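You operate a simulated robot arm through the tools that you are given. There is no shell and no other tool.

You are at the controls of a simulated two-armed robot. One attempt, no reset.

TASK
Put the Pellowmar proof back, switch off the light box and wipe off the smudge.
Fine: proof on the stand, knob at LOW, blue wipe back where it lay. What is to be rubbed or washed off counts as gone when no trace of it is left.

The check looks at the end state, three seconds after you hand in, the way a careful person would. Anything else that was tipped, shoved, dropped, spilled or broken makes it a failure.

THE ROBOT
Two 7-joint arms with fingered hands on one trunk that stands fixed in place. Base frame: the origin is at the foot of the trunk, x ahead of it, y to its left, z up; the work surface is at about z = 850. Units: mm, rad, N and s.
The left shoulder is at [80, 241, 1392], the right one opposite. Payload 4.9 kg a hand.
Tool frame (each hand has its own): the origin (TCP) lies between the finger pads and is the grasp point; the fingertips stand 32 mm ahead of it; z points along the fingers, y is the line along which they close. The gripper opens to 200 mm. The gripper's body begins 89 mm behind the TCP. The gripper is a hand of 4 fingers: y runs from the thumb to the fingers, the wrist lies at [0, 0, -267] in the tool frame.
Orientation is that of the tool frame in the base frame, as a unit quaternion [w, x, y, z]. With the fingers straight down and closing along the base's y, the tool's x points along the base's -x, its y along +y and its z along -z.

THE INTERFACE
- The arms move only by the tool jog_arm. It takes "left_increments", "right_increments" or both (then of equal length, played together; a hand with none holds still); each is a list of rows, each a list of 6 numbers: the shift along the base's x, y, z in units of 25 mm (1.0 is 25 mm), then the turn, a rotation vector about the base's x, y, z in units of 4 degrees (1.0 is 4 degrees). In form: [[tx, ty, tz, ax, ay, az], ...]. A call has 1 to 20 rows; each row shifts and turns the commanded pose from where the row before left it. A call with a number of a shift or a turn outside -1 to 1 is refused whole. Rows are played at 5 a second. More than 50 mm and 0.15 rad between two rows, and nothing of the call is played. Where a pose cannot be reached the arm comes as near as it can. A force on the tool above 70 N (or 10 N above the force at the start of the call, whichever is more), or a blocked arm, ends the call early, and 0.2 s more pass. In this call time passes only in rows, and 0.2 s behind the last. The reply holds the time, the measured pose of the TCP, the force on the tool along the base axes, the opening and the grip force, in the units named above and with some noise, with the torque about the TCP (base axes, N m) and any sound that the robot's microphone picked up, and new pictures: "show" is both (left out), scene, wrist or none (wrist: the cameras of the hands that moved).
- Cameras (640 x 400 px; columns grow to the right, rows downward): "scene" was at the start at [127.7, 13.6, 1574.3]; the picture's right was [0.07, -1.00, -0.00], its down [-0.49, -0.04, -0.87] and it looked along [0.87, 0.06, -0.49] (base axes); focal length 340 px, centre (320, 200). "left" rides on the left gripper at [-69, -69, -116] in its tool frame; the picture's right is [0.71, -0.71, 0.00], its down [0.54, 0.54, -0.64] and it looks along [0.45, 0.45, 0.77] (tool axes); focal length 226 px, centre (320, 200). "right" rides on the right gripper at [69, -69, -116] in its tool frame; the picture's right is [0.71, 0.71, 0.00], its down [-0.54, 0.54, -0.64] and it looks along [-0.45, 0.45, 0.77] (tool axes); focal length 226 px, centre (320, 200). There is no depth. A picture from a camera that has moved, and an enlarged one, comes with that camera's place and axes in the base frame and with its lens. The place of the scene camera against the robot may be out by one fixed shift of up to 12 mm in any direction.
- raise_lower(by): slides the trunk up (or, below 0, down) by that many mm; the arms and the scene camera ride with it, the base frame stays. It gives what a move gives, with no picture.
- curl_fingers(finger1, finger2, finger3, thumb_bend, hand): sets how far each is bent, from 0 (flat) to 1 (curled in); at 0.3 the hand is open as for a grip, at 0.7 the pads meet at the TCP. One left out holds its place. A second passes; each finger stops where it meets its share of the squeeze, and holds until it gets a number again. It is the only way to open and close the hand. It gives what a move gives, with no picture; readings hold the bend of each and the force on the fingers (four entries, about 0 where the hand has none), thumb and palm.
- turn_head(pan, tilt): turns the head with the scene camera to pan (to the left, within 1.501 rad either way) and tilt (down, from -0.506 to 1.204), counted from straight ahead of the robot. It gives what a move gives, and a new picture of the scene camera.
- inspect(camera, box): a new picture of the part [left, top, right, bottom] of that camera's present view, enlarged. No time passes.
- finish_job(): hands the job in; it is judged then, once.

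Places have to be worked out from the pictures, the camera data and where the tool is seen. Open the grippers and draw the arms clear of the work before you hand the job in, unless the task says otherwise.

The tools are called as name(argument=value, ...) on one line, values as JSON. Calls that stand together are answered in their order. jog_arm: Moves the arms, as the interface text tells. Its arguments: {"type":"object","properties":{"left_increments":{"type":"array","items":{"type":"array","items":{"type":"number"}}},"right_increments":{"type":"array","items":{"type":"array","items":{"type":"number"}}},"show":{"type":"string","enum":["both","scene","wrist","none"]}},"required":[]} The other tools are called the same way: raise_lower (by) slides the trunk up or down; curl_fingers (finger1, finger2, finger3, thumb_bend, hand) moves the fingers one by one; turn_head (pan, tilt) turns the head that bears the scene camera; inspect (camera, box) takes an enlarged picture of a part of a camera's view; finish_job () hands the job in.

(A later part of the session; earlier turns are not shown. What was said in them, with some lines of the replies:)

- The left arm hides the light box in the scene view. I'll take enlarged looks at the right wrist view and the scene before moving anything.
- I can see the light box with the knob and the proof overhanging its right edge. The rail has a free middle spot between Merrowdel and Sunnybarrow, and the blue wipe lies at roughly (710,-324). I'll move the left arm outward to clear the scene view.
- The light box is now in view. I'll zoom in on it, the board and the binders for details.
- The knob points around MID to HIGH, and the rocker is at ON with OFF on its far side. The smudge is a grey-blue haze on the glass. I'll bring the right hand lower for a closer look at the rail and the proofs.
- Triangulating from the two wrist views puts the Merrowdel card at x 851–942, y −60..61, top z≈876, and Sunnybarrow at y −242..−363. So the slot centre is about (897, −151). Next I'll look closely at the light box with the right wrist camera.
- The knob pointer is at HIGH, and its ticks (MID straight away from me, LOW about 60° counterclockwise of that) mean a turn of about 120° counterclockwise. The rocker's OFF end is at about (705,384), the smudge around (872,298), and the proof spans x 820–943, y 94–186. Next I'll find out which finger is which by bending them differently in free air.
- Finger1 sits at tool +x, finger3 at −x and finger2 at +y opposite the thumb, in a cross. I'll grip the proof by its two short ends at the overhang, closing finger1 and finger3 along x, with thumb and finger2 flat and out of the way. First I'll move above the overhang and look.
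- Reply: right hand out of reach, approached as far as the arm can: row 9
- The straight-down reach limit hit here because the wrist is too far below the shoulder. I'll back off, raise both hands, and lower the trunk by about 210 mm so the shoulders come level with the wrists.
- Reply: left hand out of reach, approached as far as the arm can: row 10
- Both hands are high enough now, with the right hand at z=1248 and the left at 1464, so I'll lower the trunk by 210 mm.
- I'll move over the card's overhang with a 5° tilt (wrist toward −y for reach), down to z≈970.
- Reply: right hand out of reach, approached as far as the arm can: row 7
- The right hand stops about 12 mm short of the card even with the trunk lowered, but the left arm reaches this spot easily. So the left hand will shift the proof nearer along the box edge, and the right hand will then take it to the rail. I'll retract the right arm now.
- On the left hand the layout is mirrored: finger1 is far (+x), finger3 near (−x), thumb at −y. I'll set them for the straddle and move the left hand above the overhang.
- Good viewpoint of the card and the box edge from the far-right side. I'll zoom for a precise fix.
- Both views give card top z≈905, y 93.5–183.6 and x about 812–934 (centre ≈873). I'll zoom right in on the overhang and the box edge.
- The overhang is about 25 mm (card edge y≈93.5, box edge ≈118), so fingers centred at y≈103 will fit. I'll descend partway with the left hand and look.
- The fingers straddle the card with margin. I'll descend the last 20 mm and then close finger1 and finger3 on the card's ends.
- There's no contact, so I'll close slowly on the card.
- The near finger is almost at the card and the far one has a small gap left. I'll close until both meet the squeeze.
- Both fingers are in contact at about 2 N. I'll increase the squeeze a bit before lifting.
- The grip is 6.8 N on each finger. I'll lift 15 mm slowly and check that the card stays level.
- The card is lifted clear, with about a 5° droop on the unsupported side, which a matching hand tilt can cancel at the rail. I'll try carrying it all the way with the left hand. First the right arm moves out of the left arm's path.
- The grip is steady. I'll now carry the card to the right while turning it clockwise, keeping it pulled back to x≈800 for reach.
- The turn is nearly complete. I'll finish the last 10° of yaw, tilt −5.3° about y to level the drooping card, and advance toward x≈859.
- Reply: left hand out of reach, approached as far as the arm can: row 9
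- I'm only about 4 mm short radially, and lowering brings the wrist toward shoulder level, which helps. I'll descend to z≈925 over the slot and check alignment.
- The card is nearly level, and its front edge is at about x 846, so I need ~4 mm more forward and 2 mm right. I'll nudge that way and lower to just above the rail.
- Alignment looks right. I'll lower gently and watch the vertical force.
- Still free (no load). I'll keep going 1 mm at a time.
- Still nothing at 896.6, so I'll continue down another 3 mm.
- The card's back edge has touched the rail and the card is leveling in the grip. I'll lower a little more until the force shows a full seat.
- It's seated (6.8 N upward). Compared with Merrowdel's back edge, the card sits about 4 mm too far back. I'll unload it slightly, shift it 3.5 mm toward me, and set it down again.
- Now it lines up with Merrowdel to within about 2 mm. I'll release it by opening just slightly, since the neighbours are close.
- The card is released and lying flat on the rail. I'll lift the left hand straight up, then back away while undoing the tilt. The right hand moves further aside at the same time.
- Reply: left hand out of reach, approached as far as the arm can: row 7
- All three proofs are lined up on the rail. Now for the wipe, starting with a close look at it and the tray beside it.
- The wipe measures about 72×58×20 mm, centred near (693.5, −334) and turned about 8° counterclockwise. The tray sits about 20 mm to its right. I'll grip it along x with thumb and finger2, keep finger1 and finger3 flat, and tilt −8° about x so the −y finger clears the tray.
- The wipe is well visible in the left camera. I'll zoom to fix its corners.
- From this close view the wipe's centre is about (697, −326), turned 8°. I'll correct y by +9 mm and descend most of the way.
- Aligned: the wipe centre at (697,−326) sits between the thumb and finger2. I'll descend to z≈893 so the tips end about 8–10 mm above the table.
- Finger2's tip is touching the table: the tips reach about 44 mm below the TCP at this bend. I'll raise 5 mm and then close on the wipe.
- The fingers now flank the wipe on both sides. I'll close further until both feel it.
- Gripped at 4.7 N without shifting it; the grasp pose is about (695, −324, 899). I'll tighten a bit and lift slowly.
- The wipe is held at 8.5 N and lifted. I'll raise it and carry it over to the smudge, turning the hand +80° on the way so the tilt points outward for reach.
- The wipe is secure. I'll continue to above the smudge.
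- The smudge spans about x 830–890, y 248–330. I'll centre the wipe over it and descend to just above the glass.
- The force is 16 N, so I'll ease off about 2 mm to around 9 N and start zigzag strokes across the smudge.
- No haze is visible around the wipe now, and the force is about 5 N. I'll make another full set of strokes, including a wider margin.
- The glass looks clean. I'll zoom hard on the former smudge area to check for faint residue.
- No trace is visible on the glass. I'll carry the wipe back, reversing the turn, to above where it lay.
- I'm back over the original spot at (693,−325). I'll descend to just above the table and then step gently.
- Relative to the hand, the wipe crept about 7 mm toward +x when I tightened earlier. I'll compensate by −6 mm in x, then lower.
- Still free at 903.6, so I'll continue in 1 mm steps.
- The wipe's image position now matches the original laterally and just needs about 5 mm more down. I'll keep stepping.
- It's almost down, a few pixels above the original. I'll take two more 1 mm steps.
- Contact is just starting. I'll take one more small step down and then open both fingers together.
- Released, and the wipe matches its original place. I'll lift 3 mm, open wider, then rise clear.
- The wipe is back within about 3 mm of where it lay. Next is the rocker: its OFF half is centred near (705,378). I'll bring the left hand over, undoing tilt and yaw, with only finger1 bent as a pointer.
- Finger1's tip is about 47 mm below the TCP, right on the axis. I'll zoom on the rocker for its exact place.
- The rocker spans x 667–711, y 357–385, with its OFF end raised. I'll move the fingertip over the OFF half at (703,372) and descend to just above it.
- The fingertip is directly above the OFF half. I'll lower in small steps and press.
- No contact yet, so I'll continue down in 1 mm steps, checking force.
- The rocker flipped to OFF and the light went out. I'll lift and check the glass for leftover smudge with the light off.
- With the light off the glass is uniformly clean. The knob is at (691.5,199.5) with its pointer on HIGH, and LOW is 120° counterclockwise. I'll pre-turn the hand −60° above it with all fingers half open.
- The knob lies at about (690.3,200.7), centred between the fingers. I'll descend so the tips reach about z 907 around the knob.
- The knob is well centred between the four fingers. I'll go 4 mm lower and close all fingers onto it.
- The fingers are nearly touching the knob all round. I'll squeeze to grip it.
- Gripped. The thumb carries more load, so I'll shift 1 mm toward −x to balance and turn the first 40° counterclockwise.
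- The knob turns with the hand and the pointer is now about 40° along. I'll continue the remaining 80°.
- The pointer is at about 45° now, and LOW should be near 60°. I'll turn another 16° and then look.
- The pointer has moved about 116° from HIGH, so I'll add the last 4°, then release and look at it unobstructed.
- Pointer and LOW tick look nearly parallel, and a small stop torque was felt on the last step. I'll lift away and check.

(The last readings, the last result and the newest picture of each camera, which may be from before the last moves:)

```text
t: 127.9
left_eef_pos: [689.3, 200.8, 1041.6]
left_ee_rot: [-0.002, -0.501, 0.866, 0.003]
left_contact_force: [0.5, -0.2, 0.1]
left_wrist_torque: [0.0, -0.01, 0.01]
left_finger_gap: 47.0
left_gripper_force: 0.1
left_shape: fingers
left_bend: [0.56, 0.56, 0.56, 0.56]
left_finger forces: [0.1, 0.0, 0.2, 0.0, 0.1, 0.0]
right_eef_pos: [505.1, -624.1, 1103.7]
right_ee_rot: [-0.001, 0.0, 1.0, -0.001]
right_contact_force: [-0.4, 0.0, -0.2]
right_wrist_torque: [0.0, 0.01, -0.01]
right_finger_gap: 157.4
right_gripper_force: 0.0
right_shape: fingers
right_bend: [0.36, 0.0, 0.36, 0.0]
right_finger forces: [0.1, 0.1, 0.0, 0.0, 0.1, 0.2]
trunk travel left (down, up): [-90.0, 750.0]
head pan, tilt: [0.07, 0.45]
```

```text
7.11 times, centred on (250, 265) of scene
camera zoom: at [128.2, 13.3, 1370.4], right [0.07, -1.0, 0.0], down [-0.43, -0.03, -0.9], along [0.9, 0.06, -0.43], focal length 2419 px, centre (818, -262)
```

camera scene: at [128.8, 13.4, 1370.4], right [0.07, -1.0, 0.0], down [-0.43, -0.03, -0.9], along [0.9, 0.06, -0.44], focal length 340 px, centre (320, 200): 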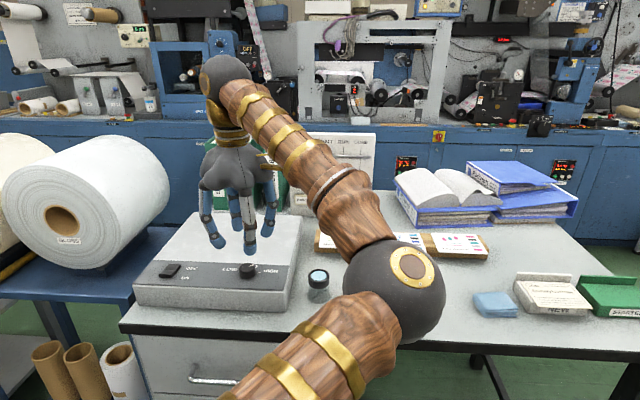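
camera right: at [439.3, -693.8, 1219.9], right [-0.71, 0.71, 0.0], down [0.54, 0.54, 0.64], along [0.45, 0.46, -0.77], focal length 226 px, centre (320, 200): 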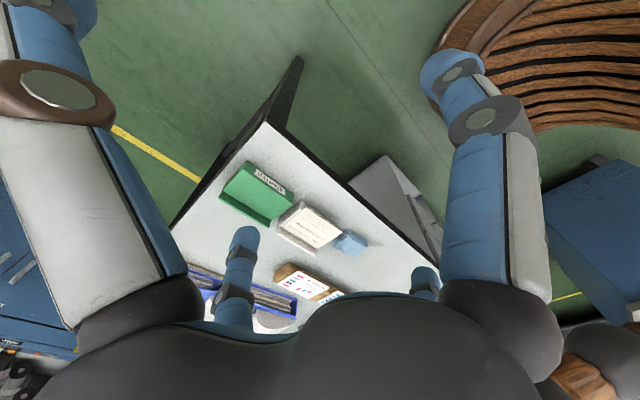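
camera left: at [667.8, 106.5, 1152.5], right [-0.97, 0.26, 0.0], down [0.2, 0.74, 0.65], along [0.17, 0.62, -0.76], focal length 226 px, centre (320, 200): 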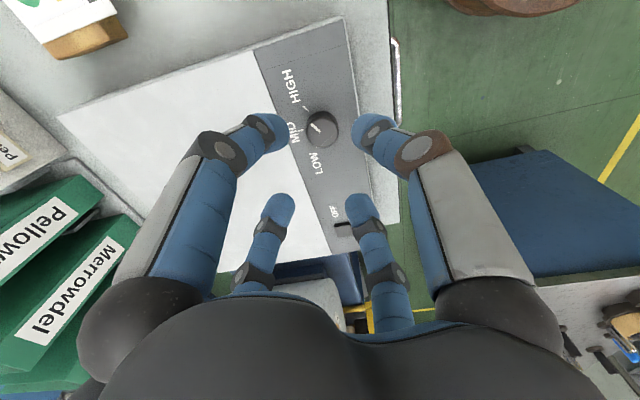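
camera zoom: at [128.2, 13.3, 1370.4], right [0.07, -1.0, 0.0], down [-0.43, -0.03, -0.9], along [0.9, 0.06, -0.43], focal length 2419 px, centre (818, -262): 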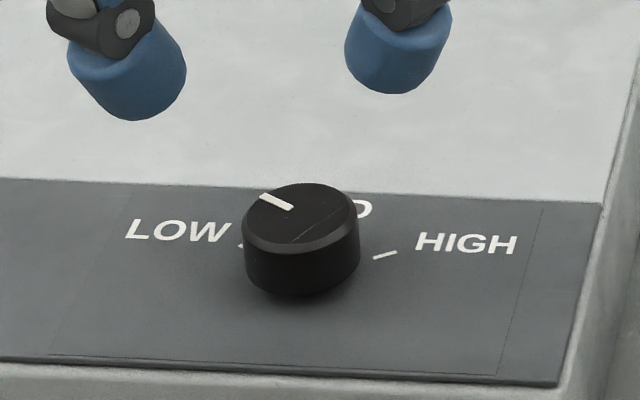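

The pointer is parallel with the LOW tick, so the knob is at LOW. I'll withdraw the left arm, up and back, turning it to neutral, and inspect everything.

jog_arm(left_increments=[[-0.2, 0, 1, 0, 0, 0], [-0.2, 0, 1, 0, 0, 0], [-0.2, 0, 1, 0, 0, 0], [-0.2, 0, 1, 0, 0, -1], [-0.2, 0, 1, 0, 0, -1], [-0.2, 0.5, 1, 0, 0, -1], [-0.2, 1, 0, 0, 0, -1], [-0.2, 1, 0, 0, 0, -1], [-0.2, 1, 0, 0, 0, -1], [-0.2, 1, 0, 0, 0, -1], [-0.2, 1, 0, 0, 0, -1], [-0.2, 1, 0, 0, 0, -1], [-0.2, 1, 0, 0, 0, -1], [-0.2, 1, 0, 0, 0, -1], [-0.2, 1, 0, 0, 0, -1], [0, 1, 0, 0, 0, -1], [0, 1, 0, 0, 0, -1], [0, 1, 0, 0, 0, -1]], show="none")

curl_fingers(hand="left", finger1=0.3, finger2=0.3, finger3=0.3, thumb_bend=0.3)

curl_fingers(hand="right", finger1=0.3, finger2=0.3, finger3=0.3, thumb_bend=0.3)

turn_head(pan=0.07, tilt=0.5)

```text
t: 131.7
left_eef_pos: [616.1, 514.8, 1190.1]
left_ee_rot: [-0.001, 0.0, 1.0, 0.002]
left_contact_force: [0.0, 1.4, 0.3]
left_wrist_torque: [-0.04, 0.01, -0.02]
left_finger_gap: 46.7
left_gripper_force: 0.1
left_shape: fingers
left_bend: [0.56, 0.56, 0.56, 0.56]
left_finger forces: [0.1, 0.1, 0.0, 0.0, 0.1, 0.1]
right_eef_pos: [507.6, -623.0, 1104.8]
right_ee_rot: [0.0, 0.0, 1.0, -0.001]
right_contact_force: [-0.2, 0.7, -0.7]
right_wrist_torque: [-0.01, 0.01, 0.0]
right_finger_gap: 157.5
right_gripper_force: 0.0
right_shape: fingers
right_bend: [0.36, 0.0, 0.36, 0.0]
right_finger forces: [0.0, 0.1, 0.1, 0.0, 0.0, 0.0]
trunk travel left (down, up): [-90.0, 750.0]
head pan, tilt: [0.07, 0.45]
```

```text
t: 132.7
left_eef_pos: [617.1, 513.8, 1190.0]
left_ee_rot: [0.0, 0.001, 1.0, 0.003]
left_contact_force: [-0.3, -0.4, -0.3]
left_wrist_torque: [0.0, -0.04, -0.01]
left_finger_gap: 139.8
left_gripper_force: 0.1
left_shape: fingers
left_bend: [0.3, 0.3, 0.3, 0.3]
left_finger forces: [0.1, 0.0, 0.0, 0.0, 0.1, 0.0]
right_eef_pos: [506.6, -623.9, 1104.1]
right_ee_rot: [-0.001, -0.001, 1.0, 0.0]
right_contact_force: [0.2, -0.2, 0.0]
right_wrist_torque: [0.02, -0.04, 0.01]
right_finger_gap: 157.5
right_gripper_force: 0.1
right_shape: fingers
right_bend: [0.36, 0.0, 0.36, 0.0]
right_finger forces: [0.0, 0.0, 0.1, 0.0, 0.0, 0.1]
trunk travel left (down, up): [-90.0, 750.0]
head pan, tilt: [0.07, 0.45]
```

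```text
t: 133.7
left_eef_pos: [617.3, 513.9, 1191.0]
left_ee_rot: [0.0, 0.0, 1.0, 0.003]
left_contact_force: [0.6, -0.1, -0.1]
left_wrist_torque: [-0.04, -0.01, 0.0]
left_finger_gap: 139.9
left_gripper_force: 0.0
left_shape: fingers
left_bend: [0.3, 0.3, 0.3, 0.3]
left_finger forces: [0.0, 0.1, 0.1, 0.1, 0.0, 0.1]
right_eef_pos: [506.8, -625.3, 1104.0]
right_ee_rot: [0.0, 0.0, 1.0, 0.0]
right_contact_force: [0.1, 0.0, 0.0]
right_wrist_torque: [-0.01, 0.0, 0.01]
right_finger_gap: 140.2
right_gripper_force: 0.1
right_shape: fingers
right_bend: [0.3, 0.3, 0.3, 0.3]
right_finger forces: [0.0, 0.0, 0.0, 0.0, 0.0, 0.0]
trunk travel left (down, up): [-90.0, 750.0]
head pan, tilt: [0.07, 0.45]
```

```text
t: 134.3
left_eef_pos: [616.3, 512.2, 1190.3]
left_ee_rot: [0.0, 0.0, 1.0, 0.003]
left_contact_force: [-1.0, -0.3, 0.0]
left_wrist_torque: [-0.02, -0.03, 0.02]
left_finger_gap: 140.2
left_gripper_force: 0.1
left_shape: fingers
left_bend: [0.3, 0.3, 0.3, 0.3]
left_finger forces: [0.0, 0.1, 0.0, 0.0, 0.0, 0.0]
right_eef_pos: [507.2, -623.5, 1104.6]
right_ee_rot: [0.0, 0.001, 1.0, 0.0]
right_contact_force: [-0.3, 0.3, 0.0]
right_wrist_torque: [-0.04, 0.03, 0.04]
right_finger_gap: 140.2
right_gripper_force: 0.0
right_shape: fingers
right_bend: [0.3, 0.3, 0.3, 0.3]
right_finger forces: [0.0, 0.0, 0.1, 0.1, 0.0, 0.1]
trunk travel left (down, up): [-90.0, 750.0]
head pan, tilt: [0.07, 0.499]
camera scene: at [127.9, 13.4, 1366.0], right [0.07, -1.0, 0.0], down [-0.48, -0.03, -0.88], along [0.88, 0.06, -0.48], focal length 340 px, centre (320, 200)
```

scene: 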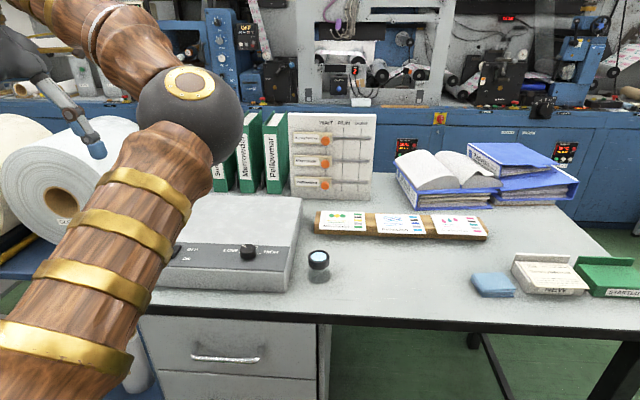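

I'll raise the trunk for a clearer overview and to draw both arms further from the work.

raise_lower(by=200)

jog_arm(left_increments=[[0, 1, 0, 0, 0, 0], [0, 1, 0, 0, 0, 0], [0, 1, 0, 0, 0, 0], [0, 1, 0, 0, 0, 0]], show="scene")

inspect(camera="scene", box=[150, 230, 330, 350])

inspect(camera="scene", box=[300, 240, 500, 330])

inspect(camera="scene", box=[440, 290, 620, 400])

```text
t: 136.5
left_eef_pos: [617.2, 513.3, 1390.2]
left_ee_rot: [0.0, 0.0, 1.0, 0.003]
left_contact_force: [0.4, -0.2, -0.1]
left_wrist_torque: [0.03, 0.03, 0.0]
left_finger_gap: 139.7
left_gripper_force: 0.1
left_shape: fingers
left_bend: [0.3, 0.3, 0.3, 0.3]
left_finger forces: [0.0, 0.0, 0.1, 0.0, 0.0, 0.0]
right_eef_pos: [507.0, -623.3, 1304.1]
right_ee_rot: [0.001, 0.001, 1.0, 0.001]
right_contact_force: [0.3, -0.1, 0.1]
right_wrist_torque: [0.0, -0.03, 0.02]
right_finger_gap: 140.0
right_gripper_force: 0.1
right_shape: fingers
right_bend: [0.3, 0.3, 0.3, 0.3]
right_finger forces: [0.0, 0.0, 0.0, 0.0, 0.0, 0.0]
trunk travel left (down, up): [-290.0, 550.0]
head pan, tilt: [0.07, 0.499]
```

```text
t: 137.5
left_eef_pos: [617.5, 615.2, 1389.7]
left_ee_rot: [0.0, 0.0, 1.0, 0.002]
left_contact_force: [0.7, 0.6, -0.7]
left_wrist_torque: [-0.04, 0.0, 0.02]
left_finger_gap: 139.8
left_gripper_force: 0.0
left_shape: fingers
left_bend: [0.3, 0.3, 0.3, 0.3]
left_finger forces: [0.0, 0.1, 0.1, 0.1, 0.1, 0.0]
right_eef_pos: [507.3, -623.2, 1303.9]
right_ee_rot: [0.0, -0.001, 1.0, -0.001]
right_contact_force: [0.3, 0.4, -0.4]
right_wrist_torque: [-0.05, -0.03, 0.01]
right_finger_gap: 140.4
right_gripper_force: 0.1
right_shape: fingers
right_bend: [0.3, 0.3, 0.3, 0.3]
right_finger forces: [0.1, 0.0, 0.0, 0.0, 0.0, 0.1]
trunk travel left (down, up): [-290.0, 550.0]
head pan, tilt: [0.07, 0.499]
camera scene: at [127.7, 15.5, 1566.0], right [0.07, -1.0, 0.0], down [-0.48, -0.03, -0.88], along [0.88, 0.06, -0.48], focal length 340 px, centre (320, 200)
```

scene: 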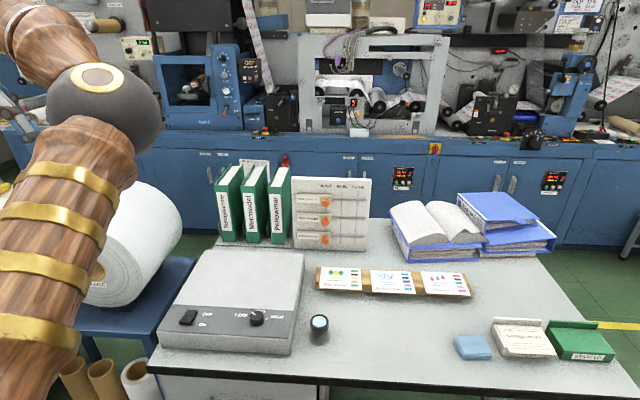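

```text
3.33 times, centred on (240, 290) of scene
camera zoom: at [127.7, 15.5, 1566.0], right [0.07, -1.0, 0.0], down [-0.48, -0.03, -0.88], along [0.88, 0.06, -0.48], focal length 1134 px, centre (587, -100)
```

zoom: 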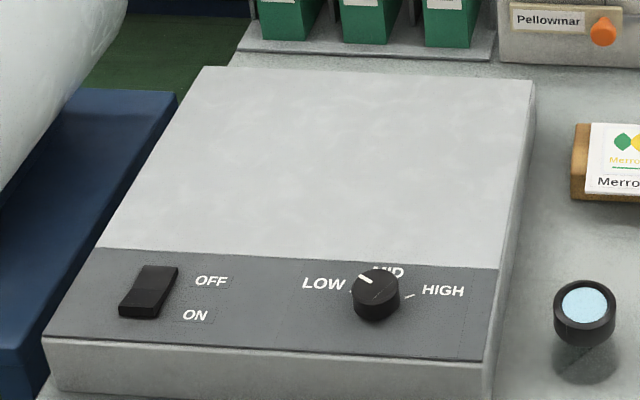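

```text
3.20 times, centred on (400, 285) of scene
camera zoom: at [127.7, 15.5, 1566.0], right [0.07, -1.0, 0.0], down [-0.48, -0.03, -0.88], along [0.88, 0.06, -0.48], focal length 1089 px, centre (64, -72)
```

zoom: 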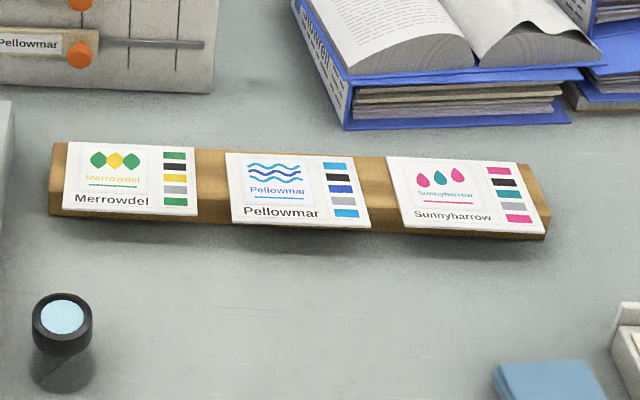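

```text
3.56 times, centred on (530, 345) of scene
camera zoom: at [127.7, 15.5, 1566.0], right [0.07, -1.0, 0.0], down [-0.48, -0.03, -0.88], along [0.88, 0.06, -0.48], focal length 1210 px, centre (-427, -316)
```

zoom: 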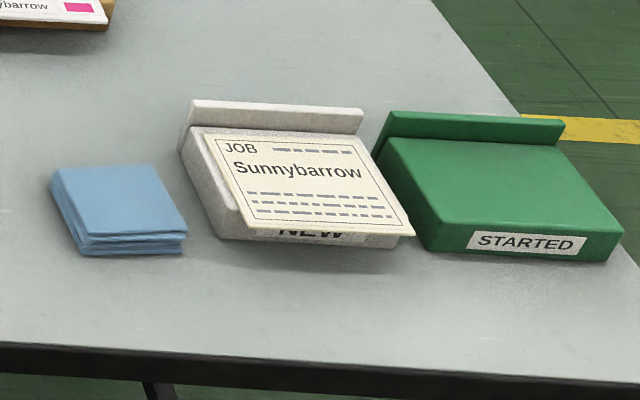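

Everything appears in place. One last close look at the glass for any trace before handing in.

inspect(camera="scene", box=[195, 245, 285, 300])

inspect(camera="scene", box=[160, 270, 300, 350])

```text
7.11 times, centred on (240, 272) of scene
camera zoom: at [127.7, 15.5, 1566.0], right [0.07, -1.0, 0.0], down [-0.48, -0.03, -0.88], along [0.88, 0.06, -0.48], focal length 2419 px, centre (889, -316)
```

zoom: 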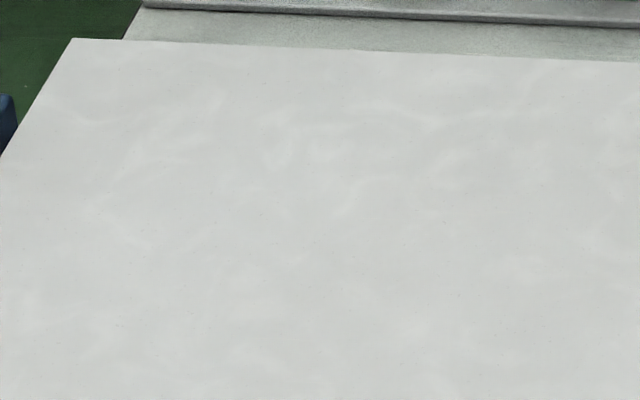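

```text
4.57 times, centred on (230, 310) of scene
camera zoom: at [127.7, 15.5, 1566.0], right [0.07, -1.0, 0.0], down [-0.48, -0.03, -0.88], along [0.88, 0.06, -0.48], focal length 1555 px, centre (731, -303)
```

zoom: 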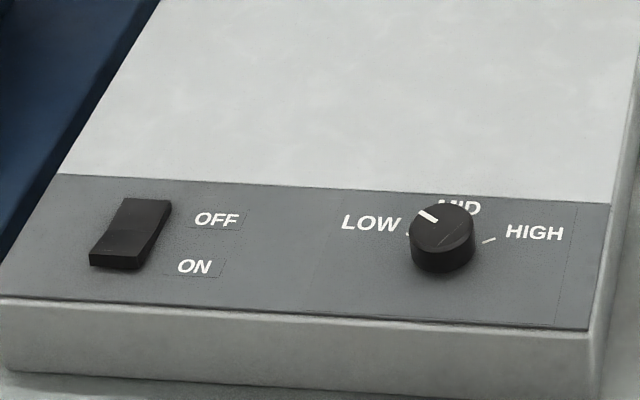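

The glass is clean, the rocker is OFF and the knob is at LOW. The proof is on the stand and the wipe is back in place, with both hands open and clear, so I'm handing in.

finish_job()

```text
The job is handed in.
```

The job is handed in, and the last pictures show everything done. I haven't seen the result of the check.

- **Proof:** The Pellowmar proof lies flat on the stand between Merrowdel and Sunnybarrow. It is lined up with them to within about 2 mm.
- **Light box:** The rocker is at OFF and the light is out. The knob pointer is on LOW.
- **Smudge:** I wiped it off with the blue wipe. No trace shows on the glass, either lit or unlit.
- **Blue wipe:** It is back within about 3 mm of where it lay, at the same angle.

Nothing else looks disturbed. Both hands are open and the arms are clear of the table.
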